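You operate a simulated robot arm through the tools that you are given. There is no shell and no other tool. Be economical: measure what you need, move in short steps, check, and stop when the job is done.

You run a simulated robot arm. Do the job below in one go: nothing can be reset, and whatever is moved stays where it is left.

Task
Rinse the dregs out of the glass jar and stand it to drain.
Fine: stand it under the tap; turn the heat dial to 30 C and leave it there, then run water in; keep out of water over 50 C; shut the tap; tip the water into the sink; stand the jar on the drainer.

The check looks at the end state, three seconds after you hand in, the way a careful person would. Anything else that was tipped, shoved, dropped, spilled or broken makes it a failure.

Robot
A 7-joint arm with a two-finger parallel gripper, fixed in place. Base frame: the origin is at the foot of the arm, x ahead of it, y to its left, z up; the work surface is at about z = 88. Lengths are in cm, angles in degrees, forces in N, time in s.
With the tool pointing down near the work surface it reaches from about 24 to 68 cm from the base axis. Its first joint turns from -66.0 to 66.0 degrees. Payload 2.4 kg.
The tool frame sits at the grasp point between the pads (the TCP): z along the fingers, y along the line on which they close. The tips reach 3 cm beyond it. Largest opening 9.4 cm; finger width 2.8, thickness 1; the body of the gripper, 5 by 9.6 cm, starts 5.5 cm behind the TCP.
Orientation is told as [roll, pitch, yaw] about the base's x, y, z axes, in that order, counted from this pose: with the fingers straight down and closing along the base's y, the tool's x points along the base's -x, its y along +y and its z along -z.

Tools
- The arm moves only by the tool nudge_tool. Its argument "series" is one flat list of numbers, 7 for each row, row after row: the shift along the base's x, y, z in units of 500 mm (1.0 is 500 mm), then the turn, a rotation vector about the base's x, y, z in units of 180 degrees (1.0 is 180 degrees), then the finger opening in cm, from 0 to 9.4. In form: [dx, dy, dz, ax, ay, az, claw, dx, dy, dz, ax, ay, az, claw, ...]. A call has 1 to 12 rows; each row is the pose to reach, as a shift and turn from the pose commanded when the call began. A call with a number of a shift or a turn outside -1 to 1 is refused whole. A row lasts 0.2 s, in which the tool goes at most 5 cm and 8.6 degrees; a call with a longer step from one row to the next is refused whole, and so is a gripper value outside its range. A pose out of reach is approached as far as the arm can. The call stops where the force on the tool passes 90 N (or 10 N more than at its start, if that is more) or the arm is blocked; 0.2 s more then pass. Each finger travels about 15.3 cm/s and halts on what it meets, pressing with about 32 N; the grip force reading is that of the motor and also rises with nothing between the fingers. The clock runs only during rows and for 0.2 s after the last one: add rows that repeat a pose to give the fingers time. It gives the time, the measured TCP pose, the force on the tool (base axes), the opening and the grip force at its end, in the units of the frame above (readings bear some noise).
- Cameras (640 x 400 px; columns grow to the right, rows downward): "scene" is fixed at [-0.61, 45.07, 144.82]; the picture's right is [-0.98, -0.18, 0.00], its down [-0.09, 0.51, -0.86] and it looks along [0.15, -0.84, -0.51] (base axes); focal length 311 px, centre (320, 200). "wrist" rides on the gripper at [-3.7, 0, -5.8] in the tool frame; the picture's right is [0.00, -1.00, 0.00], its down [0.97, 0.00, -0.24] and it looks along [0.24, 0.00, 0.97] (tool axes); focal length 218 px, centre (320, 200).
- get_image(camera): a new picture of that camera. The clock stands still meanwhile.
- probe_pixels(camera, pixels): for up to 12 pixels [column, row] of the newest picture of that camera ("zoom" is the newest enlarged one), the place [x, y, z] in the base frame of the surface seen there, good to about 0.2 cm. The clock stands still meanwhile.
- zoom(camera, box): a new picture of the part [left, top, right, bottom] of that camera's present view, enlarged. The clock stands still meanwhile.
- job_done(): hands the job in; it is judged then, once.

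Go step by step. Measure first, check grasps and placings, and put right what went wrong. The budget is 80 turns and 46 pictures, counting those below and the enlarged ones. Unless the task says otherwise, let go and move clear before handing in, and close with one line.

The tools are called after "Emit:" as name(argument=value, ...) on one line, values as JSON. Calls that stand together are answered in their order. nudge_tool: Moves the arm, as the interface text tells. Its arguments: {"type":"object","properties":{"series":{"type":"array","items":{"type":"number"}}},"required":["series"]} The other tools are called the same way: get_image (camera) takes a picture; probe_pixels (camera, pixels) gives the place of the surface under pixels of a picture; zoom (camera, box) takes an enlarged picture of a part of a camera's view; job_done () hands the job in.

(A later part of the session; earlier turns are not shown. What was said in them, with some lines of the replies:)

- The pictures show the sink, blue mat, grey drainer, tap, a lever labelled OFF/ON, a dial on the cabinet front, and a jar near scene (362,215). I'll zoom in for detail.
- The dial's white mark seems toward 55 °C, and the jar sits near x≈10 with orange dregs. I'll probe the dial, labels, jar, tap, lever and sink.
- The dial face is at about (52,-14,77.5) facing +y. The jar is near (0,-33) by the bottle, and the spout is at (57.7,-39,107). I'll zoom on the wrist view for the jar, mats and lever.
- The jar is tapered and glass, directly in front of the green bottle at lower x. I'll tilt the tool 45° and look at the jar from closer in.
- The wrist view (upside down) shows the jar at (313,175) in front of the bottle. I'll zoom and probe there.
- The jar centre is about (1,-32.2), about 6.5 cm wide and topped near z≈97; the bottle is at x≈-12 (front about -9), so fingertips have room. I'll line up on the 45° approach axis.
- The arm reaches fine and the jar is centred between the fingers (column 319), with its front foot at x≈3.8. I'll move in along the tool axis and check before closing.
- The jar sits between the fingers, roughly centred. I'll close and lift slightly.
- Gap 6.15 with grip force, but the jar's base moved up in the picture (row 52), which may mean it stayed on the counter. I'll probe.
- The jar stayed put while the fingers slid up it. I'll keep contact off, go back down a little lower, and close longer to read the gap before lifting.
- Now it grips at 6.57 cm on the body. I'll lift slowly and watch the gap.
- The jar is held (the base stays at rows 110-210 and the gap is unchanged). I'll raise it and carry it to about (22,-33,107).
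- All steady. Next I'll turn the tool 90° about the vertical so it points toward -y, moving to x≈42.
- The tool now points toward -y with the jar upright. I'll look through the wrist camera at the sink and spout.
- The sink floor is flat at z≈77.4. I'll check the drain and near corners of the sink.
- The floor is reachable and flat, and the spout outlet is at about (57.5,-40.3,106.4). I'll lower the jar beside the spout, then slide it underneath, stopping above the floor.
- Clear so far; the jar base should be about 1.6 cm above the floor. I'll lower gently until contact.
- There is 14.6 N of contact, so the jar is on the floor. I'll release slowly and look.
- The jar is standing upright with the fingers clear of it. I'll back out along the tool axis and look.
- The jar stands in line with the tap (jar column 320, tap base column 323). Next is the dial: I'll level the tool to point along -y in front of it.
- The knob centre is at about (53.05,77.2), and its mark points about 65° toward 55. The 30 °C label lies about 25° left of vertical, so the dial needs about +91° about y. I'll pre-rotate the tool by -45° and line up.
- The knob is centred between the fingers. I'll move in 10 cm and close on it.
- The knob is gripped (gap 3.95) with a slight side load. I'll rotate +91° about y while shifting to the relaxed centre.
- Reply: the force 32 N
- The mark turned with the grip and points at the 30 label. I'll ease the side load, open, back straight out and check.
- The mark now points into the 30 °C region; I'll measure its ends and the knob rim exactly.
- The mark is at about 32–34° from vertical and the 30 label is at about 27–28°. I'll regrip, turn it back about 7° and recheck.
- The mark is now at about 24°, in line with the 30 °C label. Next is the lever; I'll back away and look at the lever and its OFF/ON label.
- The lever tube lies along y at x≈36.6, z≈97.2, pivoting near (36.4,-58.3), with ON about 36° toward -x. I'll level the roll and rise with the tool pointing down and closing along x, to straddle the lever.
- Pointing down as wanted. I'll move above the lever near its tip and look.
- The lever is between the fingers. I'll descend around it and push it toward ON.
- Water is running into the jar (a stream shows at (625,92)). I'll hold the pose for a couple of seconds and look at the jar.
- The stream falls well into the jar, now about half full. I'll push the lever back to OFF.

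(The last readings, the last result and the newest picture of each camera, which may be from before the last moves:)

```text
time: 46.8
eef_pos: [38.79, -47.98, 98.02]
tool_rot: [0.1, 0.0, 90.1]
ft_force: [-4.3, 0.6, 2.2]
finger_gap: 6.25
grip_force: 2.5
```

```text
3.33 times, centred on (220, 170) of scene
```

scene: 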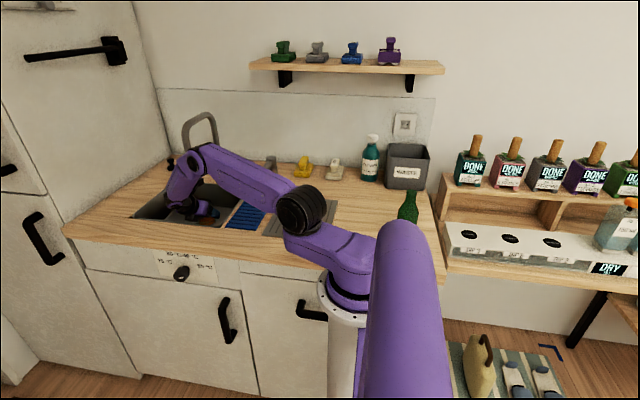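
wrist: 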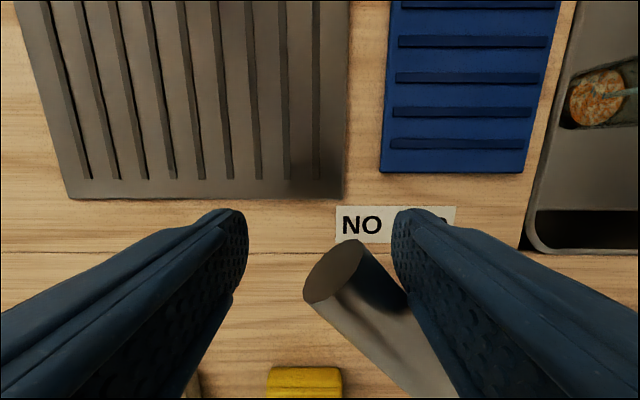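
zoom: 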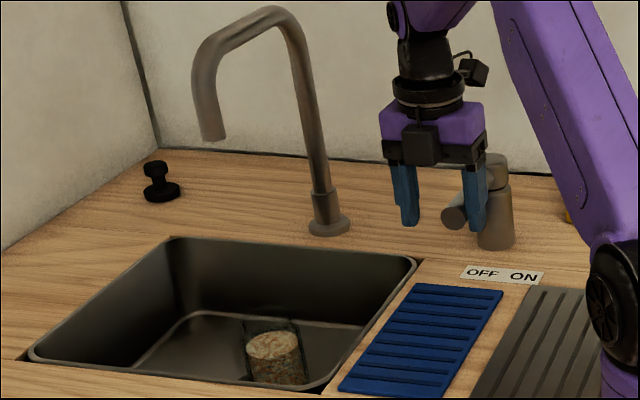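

The tap is off, the lever is against its OFF stop, and the jar is about 60 % full and brownish. I'll leave the lever, rise, and swing round to the earlier 45° approach pose in front of the sink.

Emit:
nudge_tool(series=[-0.02, 0, 0, 0, 0, 0, 6, -0.02, 0, 0.08, 0, 0, 0, 6, -0.02, 0, 0.16, 0, 0, 0, 6, -0.01, 0.06, 0.2, -0.04, 0, 0, 7, 0, 0.14, 0.2, -0.08, 0, 0, 9.4, 0.03, 0.22, 0.2, -0.12, 0, 0, 9.4, 0.07, 0.3, 0.2, -0.16, 0, 0, 9.4, 0.11, 0.37, 0.2, -0.2, 0, 0, 9.4, 0.17, 0.44, 0.18, -0.24, 0, 0, 9.4, 0.24, 0.49, 0.16, -0.25, 0, 0, 9.4, 0.31, 0.506, 0.12, -0.25, 0, 0, 9.4, 0.364, 0.506, 0.06, -0.25, 0, 0, 9.4])

Emit:
get_image(camera="wrist")

```text
time: 49.4
eef_pos: [56.81, -22.79, 101.15]
tool_rot: [0.3, 45.0, 90.3]
ft_force: [0.9, 0.7, 0.1]
finger_gap: 9.39
grip_force: 0.0
```

```text
10 pictures are left
```

wrist: 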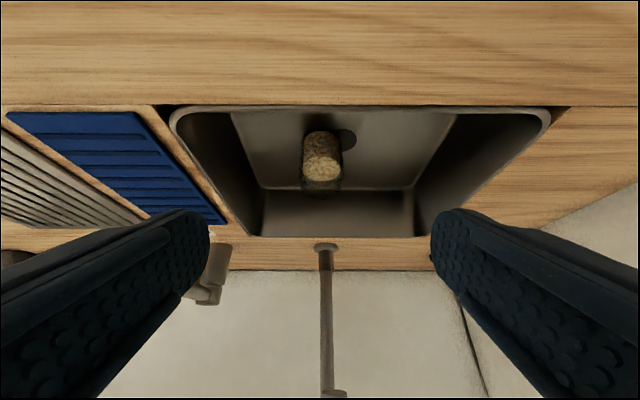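

The jar is where I left it. I'll retrace the approach down around it and grip.

Emit:
nudge_tool(series=[0.002, -0.05, -0.08, 0, 0, 0, 9.4, 0.004, -0.11, -0.144, 0, 0, 0, 9.4, 0.004, -0.17, -0.204, 0, 0, 0, 9.4, 0.004, -0.23, -0.264, 0, 0, 0, 9.4, 0.004, -0.28, -0.314, 0, 0, 0, 9.4, 0.004, -0.32, -0.354, 0, 0, 0, 9.4, 0.004, -0.351, -0.384, 0, 0, 0, 9.4, 0.004, -0.351, -0.384, 0, 0, 0, 9.4])

Emit:
nudge_tool(series=[0, 0, 0, 0, 0, 0, 7.5, 0, 0, 0, 0, 0, 0, 6, 0, 0, 0, 0, 0, 0, 3, 0, 0, 0, 0, 0, 0, 0, 0, 0, 0, 0, 0, 0, 0, 0, 0, 0, 0, 0, 0, 0, 0, 0, 0, 0, 0, 0, 0])

Emit:
get_image(camera="wrist")

```text
time: 51.2
eef_pos: [57.21, -40.16, 81.69]
tool_rot: [0.2, 45.0, 90.2]
ft_force: [-0.2, 0.7, -0.5]
finger_gap: 9.42
grip_force: 0.1
```

```text
time: 52.8
eef_pos: [57.18, -40.32, 81.68]
tool_rot: [0.3, 45.0, 90.3]
ft_force: [0.0, -0.2, 0.2]
finger_gap: 6.62
grip_force: 32.3
```

```text
9 pictures are left
```

wrist: 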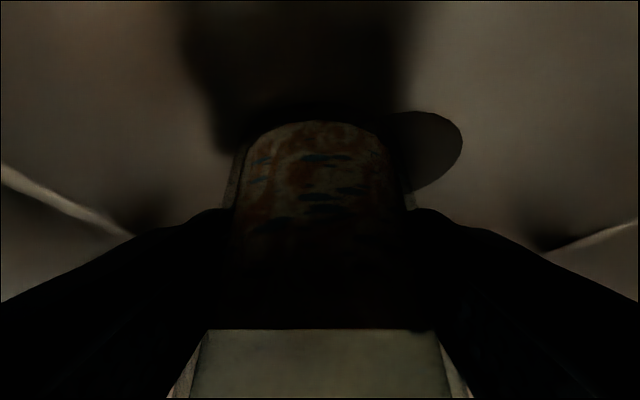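

Gripped at 6.62. I'll lift slowly, shifting to x≈61 so the hand passes beside the spout.

Emit:
nudge_tool(series=[0, 0, 0.006, 0, 0, 0, 0, 0, 0, 0.014, 0, 0, 0, 0, 0, 0, 0.025, 0, 0, 0, 0, 0, 0, 0.04, 0, 0, 0, 0, 0.01, 0, 0.07, 0, 0, 0, 0, 0.03, 0, 0.11, 0, 0, 0, 0, 0.05, 0, 0.15, 0, 0, 0, 0, 0.07, -0.01, 0.19, 0, 0, 0, 0, 0.078, -0.014, 0.23, 0, 0, 0, 0, 0.078, -0.014, 0.27, 0, 0, 0, 0, 0.078, -0.014, 0.3, 0, 0, 0, 0, 0.078, -0.014, 0.3, 0, 0, 0, 0])

Emit:
get_image(camera="wrist")

```text
time: 54.9
eef_pos: [60.21, -40.09, 90.71]
tool_rot: [2.4, 42.7, 91.0]
ft_force: [1.0, 0.7, -5.3]
finger_gap: 6.6
grip_force: 32.4
stopped in row 10: the force on the tool passed its limit (the readings are from after the stop); the commanded pose is now the measured one
```

```text
8 pictures are left
```

wrist: 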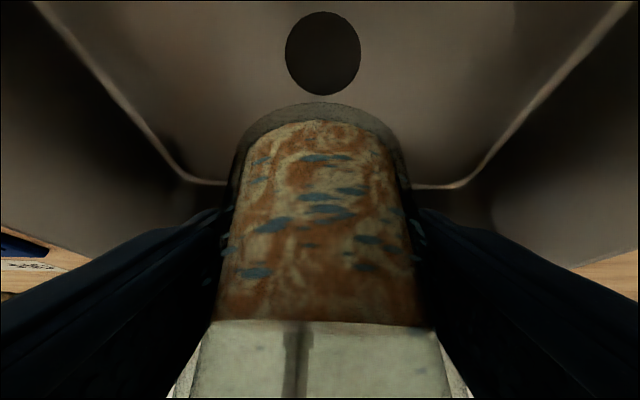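

The lift stopped on a force at z 90.7; something on the hand or arm touched, likely the spout. I'll look at the scene.

Emit:
zoom(camera="scene", box=[120, 90, 300, 240])

```text
2.67 times, centred on (210, 165) of scene
```

zoom: 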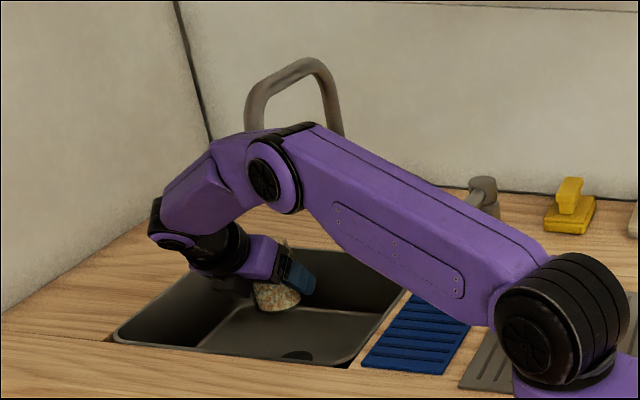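

The elbow rose into the underside of the spout. I'll drop 1 cm, pull toward +y away from it, then rise while levelling the tool by 25°.

Emit:
nudge_tool(series=[0, 0.01, -0.02, 0, 0, 0, 0, 0, 0.04, -0.02, 0, 0, 0, 0, 0, 0.08, 0, 0, 0, 0, 0, 0, 0.11, 0.03, -0.03, 0, 0, 0, 0, 0.12, 0.07, -0.06, 0, 0, 0, 0, 0.12, 0.11, -0.09, 0, 0, 0, 0, 0.12, 0.15, -0.12, 0, 0, 0, 0, 0.12, 0.17, -0.14, 0, 0, 0, 0, 0.12, 0.17, -0.14, 0, 0, 0])

Emit:
get_image(camera="scene")

```text
time: 56.9
eef_pos: [60.23, -33.99, 99.55]
tool_rot: [3.6, 67.9, 92.1]
ft_force: [-0.4, 0.3, -4.0]
finger_gap: 6.61
grip_force: 31.9
```

```text
6 pictures are left
```

scene: 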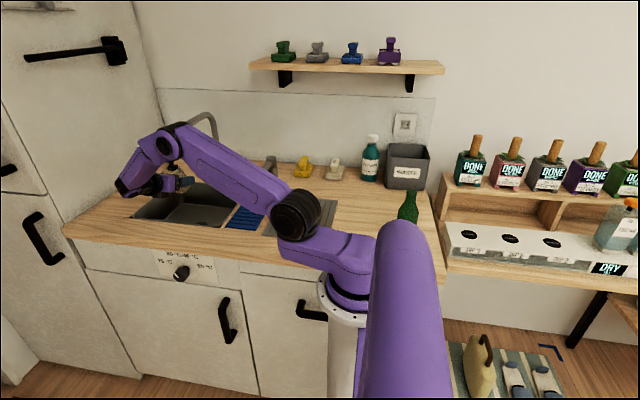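

All clear of the spout with the jar still over the sink. I'll tip it by rolling about base y so the mouth swings toward -x over the basin.

Emit:
nudge_tool(series=[0, -0.01, 0, 0, -0.0455, 0, 0, 0, -0.02, 0, 0, -0.091, 0, 0, 0, -0.03, 0, 0, -0.136, 0, 0, 0, -0.04, 0, 0, -0.182, 0, 0, 0, -0.05, 0, 0, -0.227, 0, 0, 0, -0.05, 0, 0, -0.273, 0, 0, 0, -0.05, 0, 0, -0.318, 0, 0, 0, -0.05, 0, 0, -0.364, 0, 0, 0, -0.05, 0, 0, -0.409, 0, 0, 0, -0.05, 0, 0, -0.455, 0, 0, 0, -0.05, 0, 0, -0.5, 0, 0, 0, -0.05, 0, 0, -0.546, 0, 0])

```text
time: 59.5
eef_pos: [60.31, -36.47, 99.55]
tool_rot: [-91.5, -7.0, 22.3]
ft_force: [-1.0, 0.2, -2.6]
finger_gap: 6.58
grip_force: 32.3
```

The roll tracked well and the weight is dropping (-2.6 N). I'll tip another 37° and hold to drain.

Emit:
nudge_tool(series=[0, 0, 0, 0, -0.042, 0, 0, 0, 0, 0, 0, -0.084, 0, 0, 0, 0, 0, 0, -0.126, 0, 0, 0, 0, 0, 0, -0.168, 0, 0, 0, 0, 0, 0, -0.208, 0, 0, 0, 0, 0, 0, -0.208, 0, 0, 0, 0, 0, 0, -0.208, 0, 0, 0, 0, 0, 0, -0.208, 0, 0, 0, 0, 0, 0, -0.208, 0, 0, 0, 0, 0, 0, -0.208, 0, 0, 0, 0, 0, 0, -0.208, 0, 0])

Emit:
zoom(camera="scene", box=[90, 100, 290, 250])

```text
time: 61.9
eef_pos: [60.3, -36.68, 99.39]
tool_rot: [-109.1, -40.8, 29.7]
ft_force: [-0.3, 0.6, -1.6]
finger_gap: 6.57
grip_force: 31.7
```

```text
2.67 times, centred on (190, 175) of scene
```

zoom: 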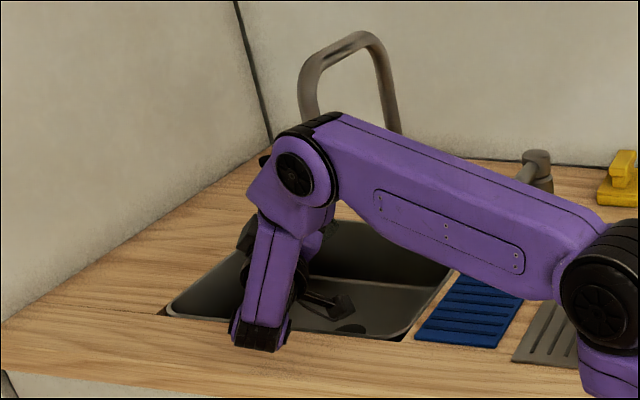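

The weight is back to empty level (-1.6 N) with the jar mouth-down over the basin. I'll roll back upright along the same path.

Emit:
nudge_tool(series=[0, 0, 0, 0, 0.042, 0, 0, 0, 0, 0, 0, 0.084, 0, 0, 0, 0, 0, 0, 0.126, 0, 0, 0, 0, 0, 0, 0.168, 0, 0, 0, 0, 0, 0, 0.208, 0, 0])

Emit:
nudge_tool(series=[0, 0, 0, 0, 0.0455, 0, 0, 0, 0, 0, 0, 0.091, 0, 0, 0, 0, 0, 0, 0.136, 0, 0, 0, 0, 0, 0, 0.182, 0, 0, 0, 0, 0, 0, 0.227, 0, 0, 0, 0, 0, 0, 0.273, 0, 0, 0, 0, 0, 0, 0.318, 0, 0, 0, 0.01, 0, 0, 0.364, 0, 0, 0, 0.02, 0, 0, 0.409, 0, 0, 0, 0.03, 0, 0, 0.455, 0, 0, 0, 0.04, 0, 0, 0.5, 0, 0, 0, 0.05, 0, 0, 0.546, 0, 0])

Emit:
get_image(camera="wrist")

```text
time: 63.1
eef_pos: [60.33, -36.6, 99.3]
tool_rot: [-91.3, -6.9, 22.1]
ft_force: [0.4, 0.3, -1.6]
finger_gap: 6.59
grip_force: 31.8
```

```text
time: 65.7
eef_pos: [60.16, -33.97, 99.48]
tool_rot: [3.8, 67.8, 92.3]
ft_force: [-0.4, 0.2, -1.7]
finger_gap: 6.57
grip_force: 32.2
```

```text
4 pictures are left
```

wrist: 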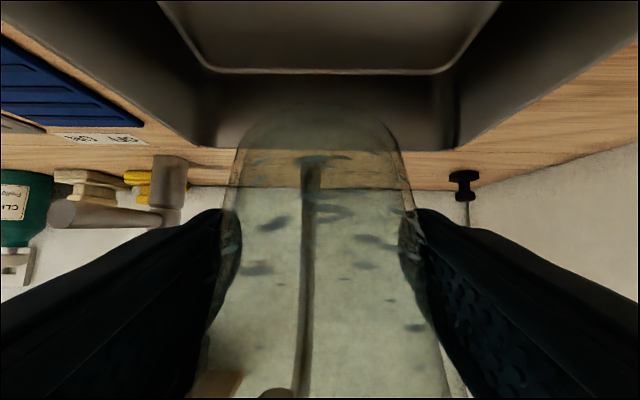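

The jar is empty and clear apart from droplets. I'll restore the exact upright grip orientation (undoing the small skew from the stop), move to x≈42 away from the tap, then yaw back -90°.

Emit:
nudge_tool(series=[-0.03, 0.02, 0.02, 0.0318, -0.0019, 0.0015, 0, -0.06, 0.04, 0.04, 0.0636, -0.0038, 0.003, 0, -0.09, 0.06, 0.06, 0.0954, -0.0058, 0.0044, 0, -0.12, 0.08, 0.08, 0.1272, -0.0077, 0.0059, 0, -0.2, 0.06, 0.1, 0.1272, -0.0077, 0.0059, 0, -0.28, 0.04, 0.13, 0.1272, -0.0077, 0.0059, 0, -0.364, 0.02, 0.15, 0.1272, -0.0077, 0.0059, 0, -0.364, 0.02, 0.15, 0.1272, -0.0077, 0.0059, 0])

Emit:
nudge_tool(series=[-0.036, 0, 0, 0, 0, -0.0455, 0, -0.073, 0, 0, 0, 0, -0.091, 0, -0.109, 0, 0, 0, 0, -0.136, 0, -0.145, 0, 0, 0, 0, -0.182, 0, -0.182, 0, 0, 0, 0, -0.227, 0, -0.218, 0, 0, 0, 0, -0.273, 0, -0.255, 0, 0, 0, 0, -0.318, 0, -0.291, 0, 0, 0, 0, -0.364, 0, -0.327, 0, 0, 0, 0, -0.409, 0, -0.364, -0.01, 0, 0, 0, -0.455, 0, -0.4, -0.02, 0, 0, 0, -0.5, 0, -0.4, -0.02, 0, 0, 0, -0.5, 0])

Emit:
zoom(camera="scene", box=[200, 140, 360, 250])

```text
time: 67.5
eef_pos: [41.92, -33.18, 107.07]
tool_rot: [0.3, 45.1, 90.2]
ft_force: [0.1, 0.4, -2.2]
finger_gap: 6.59
grip_force: 32.4
```

```text
time: 70.1
eef_pos: [22.06, -34.09, 106.9]
tool_rot: [0.2, 45.2, 0.0]
ft_force: [0.1, 0.4, -1.6]
finger_gap: 6.58
grip_force: 32.1
```

```text
3.64 times, centred on (280, 195) of scene
```

zoom: 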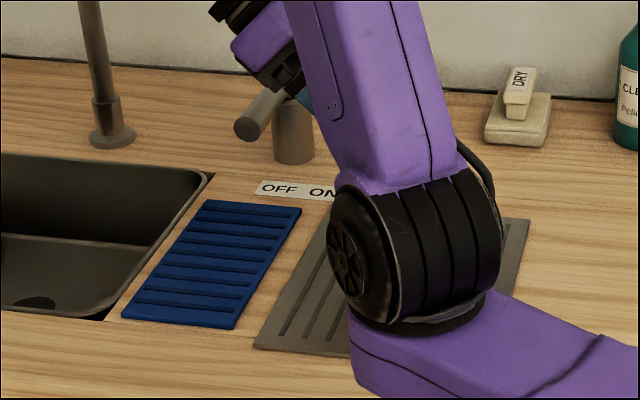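

The grey grooved metal board matches the sink and reads as the drainer; the blue one looks like a rubber mat. I'll probe the grey board's corners and surface.

Emit:
probe_pixels(camera="zoom", pixels=[[257, 346], [345, 350], [525, 222], [500, 300], [320, 240], [300, 290], [515, 260], [150, 318], [235, 325], [298, 210], [210, 203], [312, 280]])

```text
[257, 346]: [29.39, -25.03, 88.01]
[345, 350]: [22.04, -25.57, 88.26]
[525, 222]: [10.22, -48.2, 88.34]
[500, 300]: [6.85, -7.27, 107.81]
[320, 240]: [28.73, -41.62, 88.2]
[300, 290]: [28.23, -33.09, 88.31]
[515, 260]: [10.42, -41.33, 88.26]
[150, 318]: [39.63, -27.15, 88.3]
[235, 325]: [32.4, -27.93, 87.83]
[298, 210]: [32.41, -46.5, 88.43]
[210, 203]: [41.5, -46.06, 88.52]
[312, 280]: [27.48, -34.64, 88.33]
```

The grey drainer spans x 9.7–29.5 and y -25 to -48.5, with its top at z≈88.35. I'll move over its middle and lower to just above the surface, then ease down.

Emit:
nudge_tool(series=[-0.025, -0.027, -0.03, 0, 0, 0, 0, -0.05, -0.054, -0.08, 0, 0, 0, 0, -0.05, -0.054, -0.14, 0, 0, 0, 0, -0.05, -0.054, -0.2, 0, 0, 0, 0, -0.05, -0.054, -0.24, 0, 0, 0, 0, -0.05, -0.054, -0.262, 0, 0, 0, 0, -0.05, -0.054, -0.27, 0, 0, 0, 0, -0.05, -0.054, -0.276, 0, 0, 0, 0, -0.05, -0.054, -0.282, 0, 0, 0, 0, -0.05, -0.054, -0.287, 0, 0, 0, 0, -0.05, -0.054, -0.287, 0, 0, 0, 0])

```text
time: 72.5
eef_pos: [19.51, -36.8, 92.55]
tool_rot: [0.2, 45.0, 0.2]
ft_force: [0.0, 0.9, 5.5]
finger_gap: 6.57
grip_force: 32.0
```

Contact at 5.5 N, so the jar rests on the drainer. I'll open gently, then back out along the tool axis and rise.

Emit:
nudge_tool(series=[0, 0, 0, 0, 0, 0, 6.2, 0, 0, 0, 0, 0, 0, 6.8, 0, 0, 0, 0, 0, 0, 7.5, 0, 0, 0, 0, 0, 0, 8.5, 0, 0, 0, 0, 0, 0, 9.4, 0, 0, 0, 0, 0, 0, 9.4, 0.03, 0, 0.03, 0, 0, 0, 9.4, 0.08, 0, 0.08, 0, 0, 0, 9.4, 0.13, 0, 0.13, 0, 0, 0, 9.4, 0.18, 0, 0.18, 0, 0, 0, 9.4, 0.24, 0, 0.24, 0, 0, 0, 9.4, 0.24, 0, 0.3, 0, 0, 0, 9.4])

Emit:
get_image(camera="wrist")

```text
time: 75.1
eef_pos: [31.48, -36.87, 107.65]
tool_rot: [0.3, 45.1, 0.4]
ft_force: [-0.2, -0.9, 0.8]
finger_gap: 9.38
grip_force: 0.0
```

```text
2 pictures are left
```

wrist: 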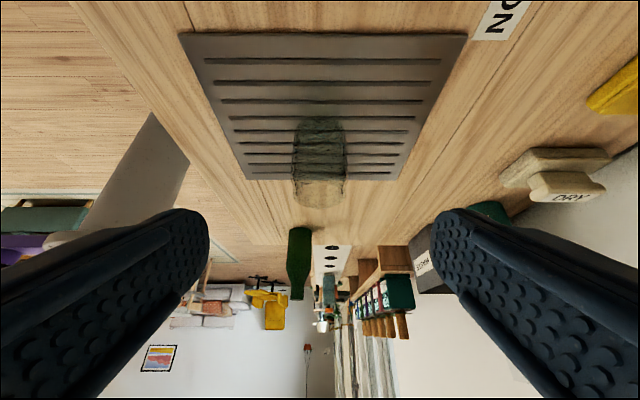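

The jar stands upright and clear on the grey drainer, and the bottle is undisturbed. I'll take one last scene check for spills, tap and dial.

Emit:
zoom(camera="scene", box=[90, 100, 330, 300])

```text
2.00 times, centred on (210, 200) of scene
```

zoom: 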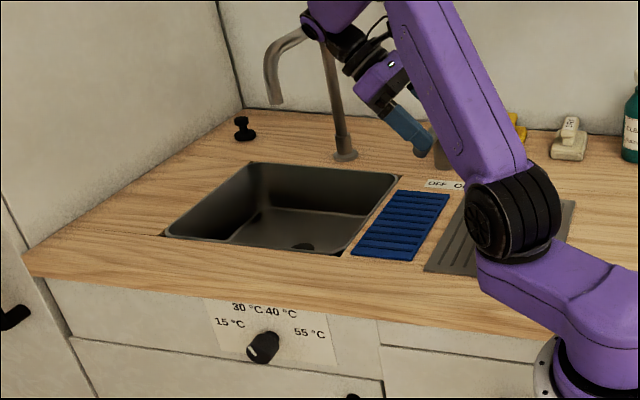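

The counter is dry, the sink is empty, no water is running and the dial mark points at 30 °C. The hand is clear of the jar, so I'm handing in.

Emit:
job_done()

```text
The job is handed in.
```

The glass jar is rinsed, emptied into the sink and standing upright on the grey drainer, with the tap off and the dial at about 30 °C; I took the grey board, not the blue mat, as the drainer, and the arm pressed once against the spout with no visible harm.
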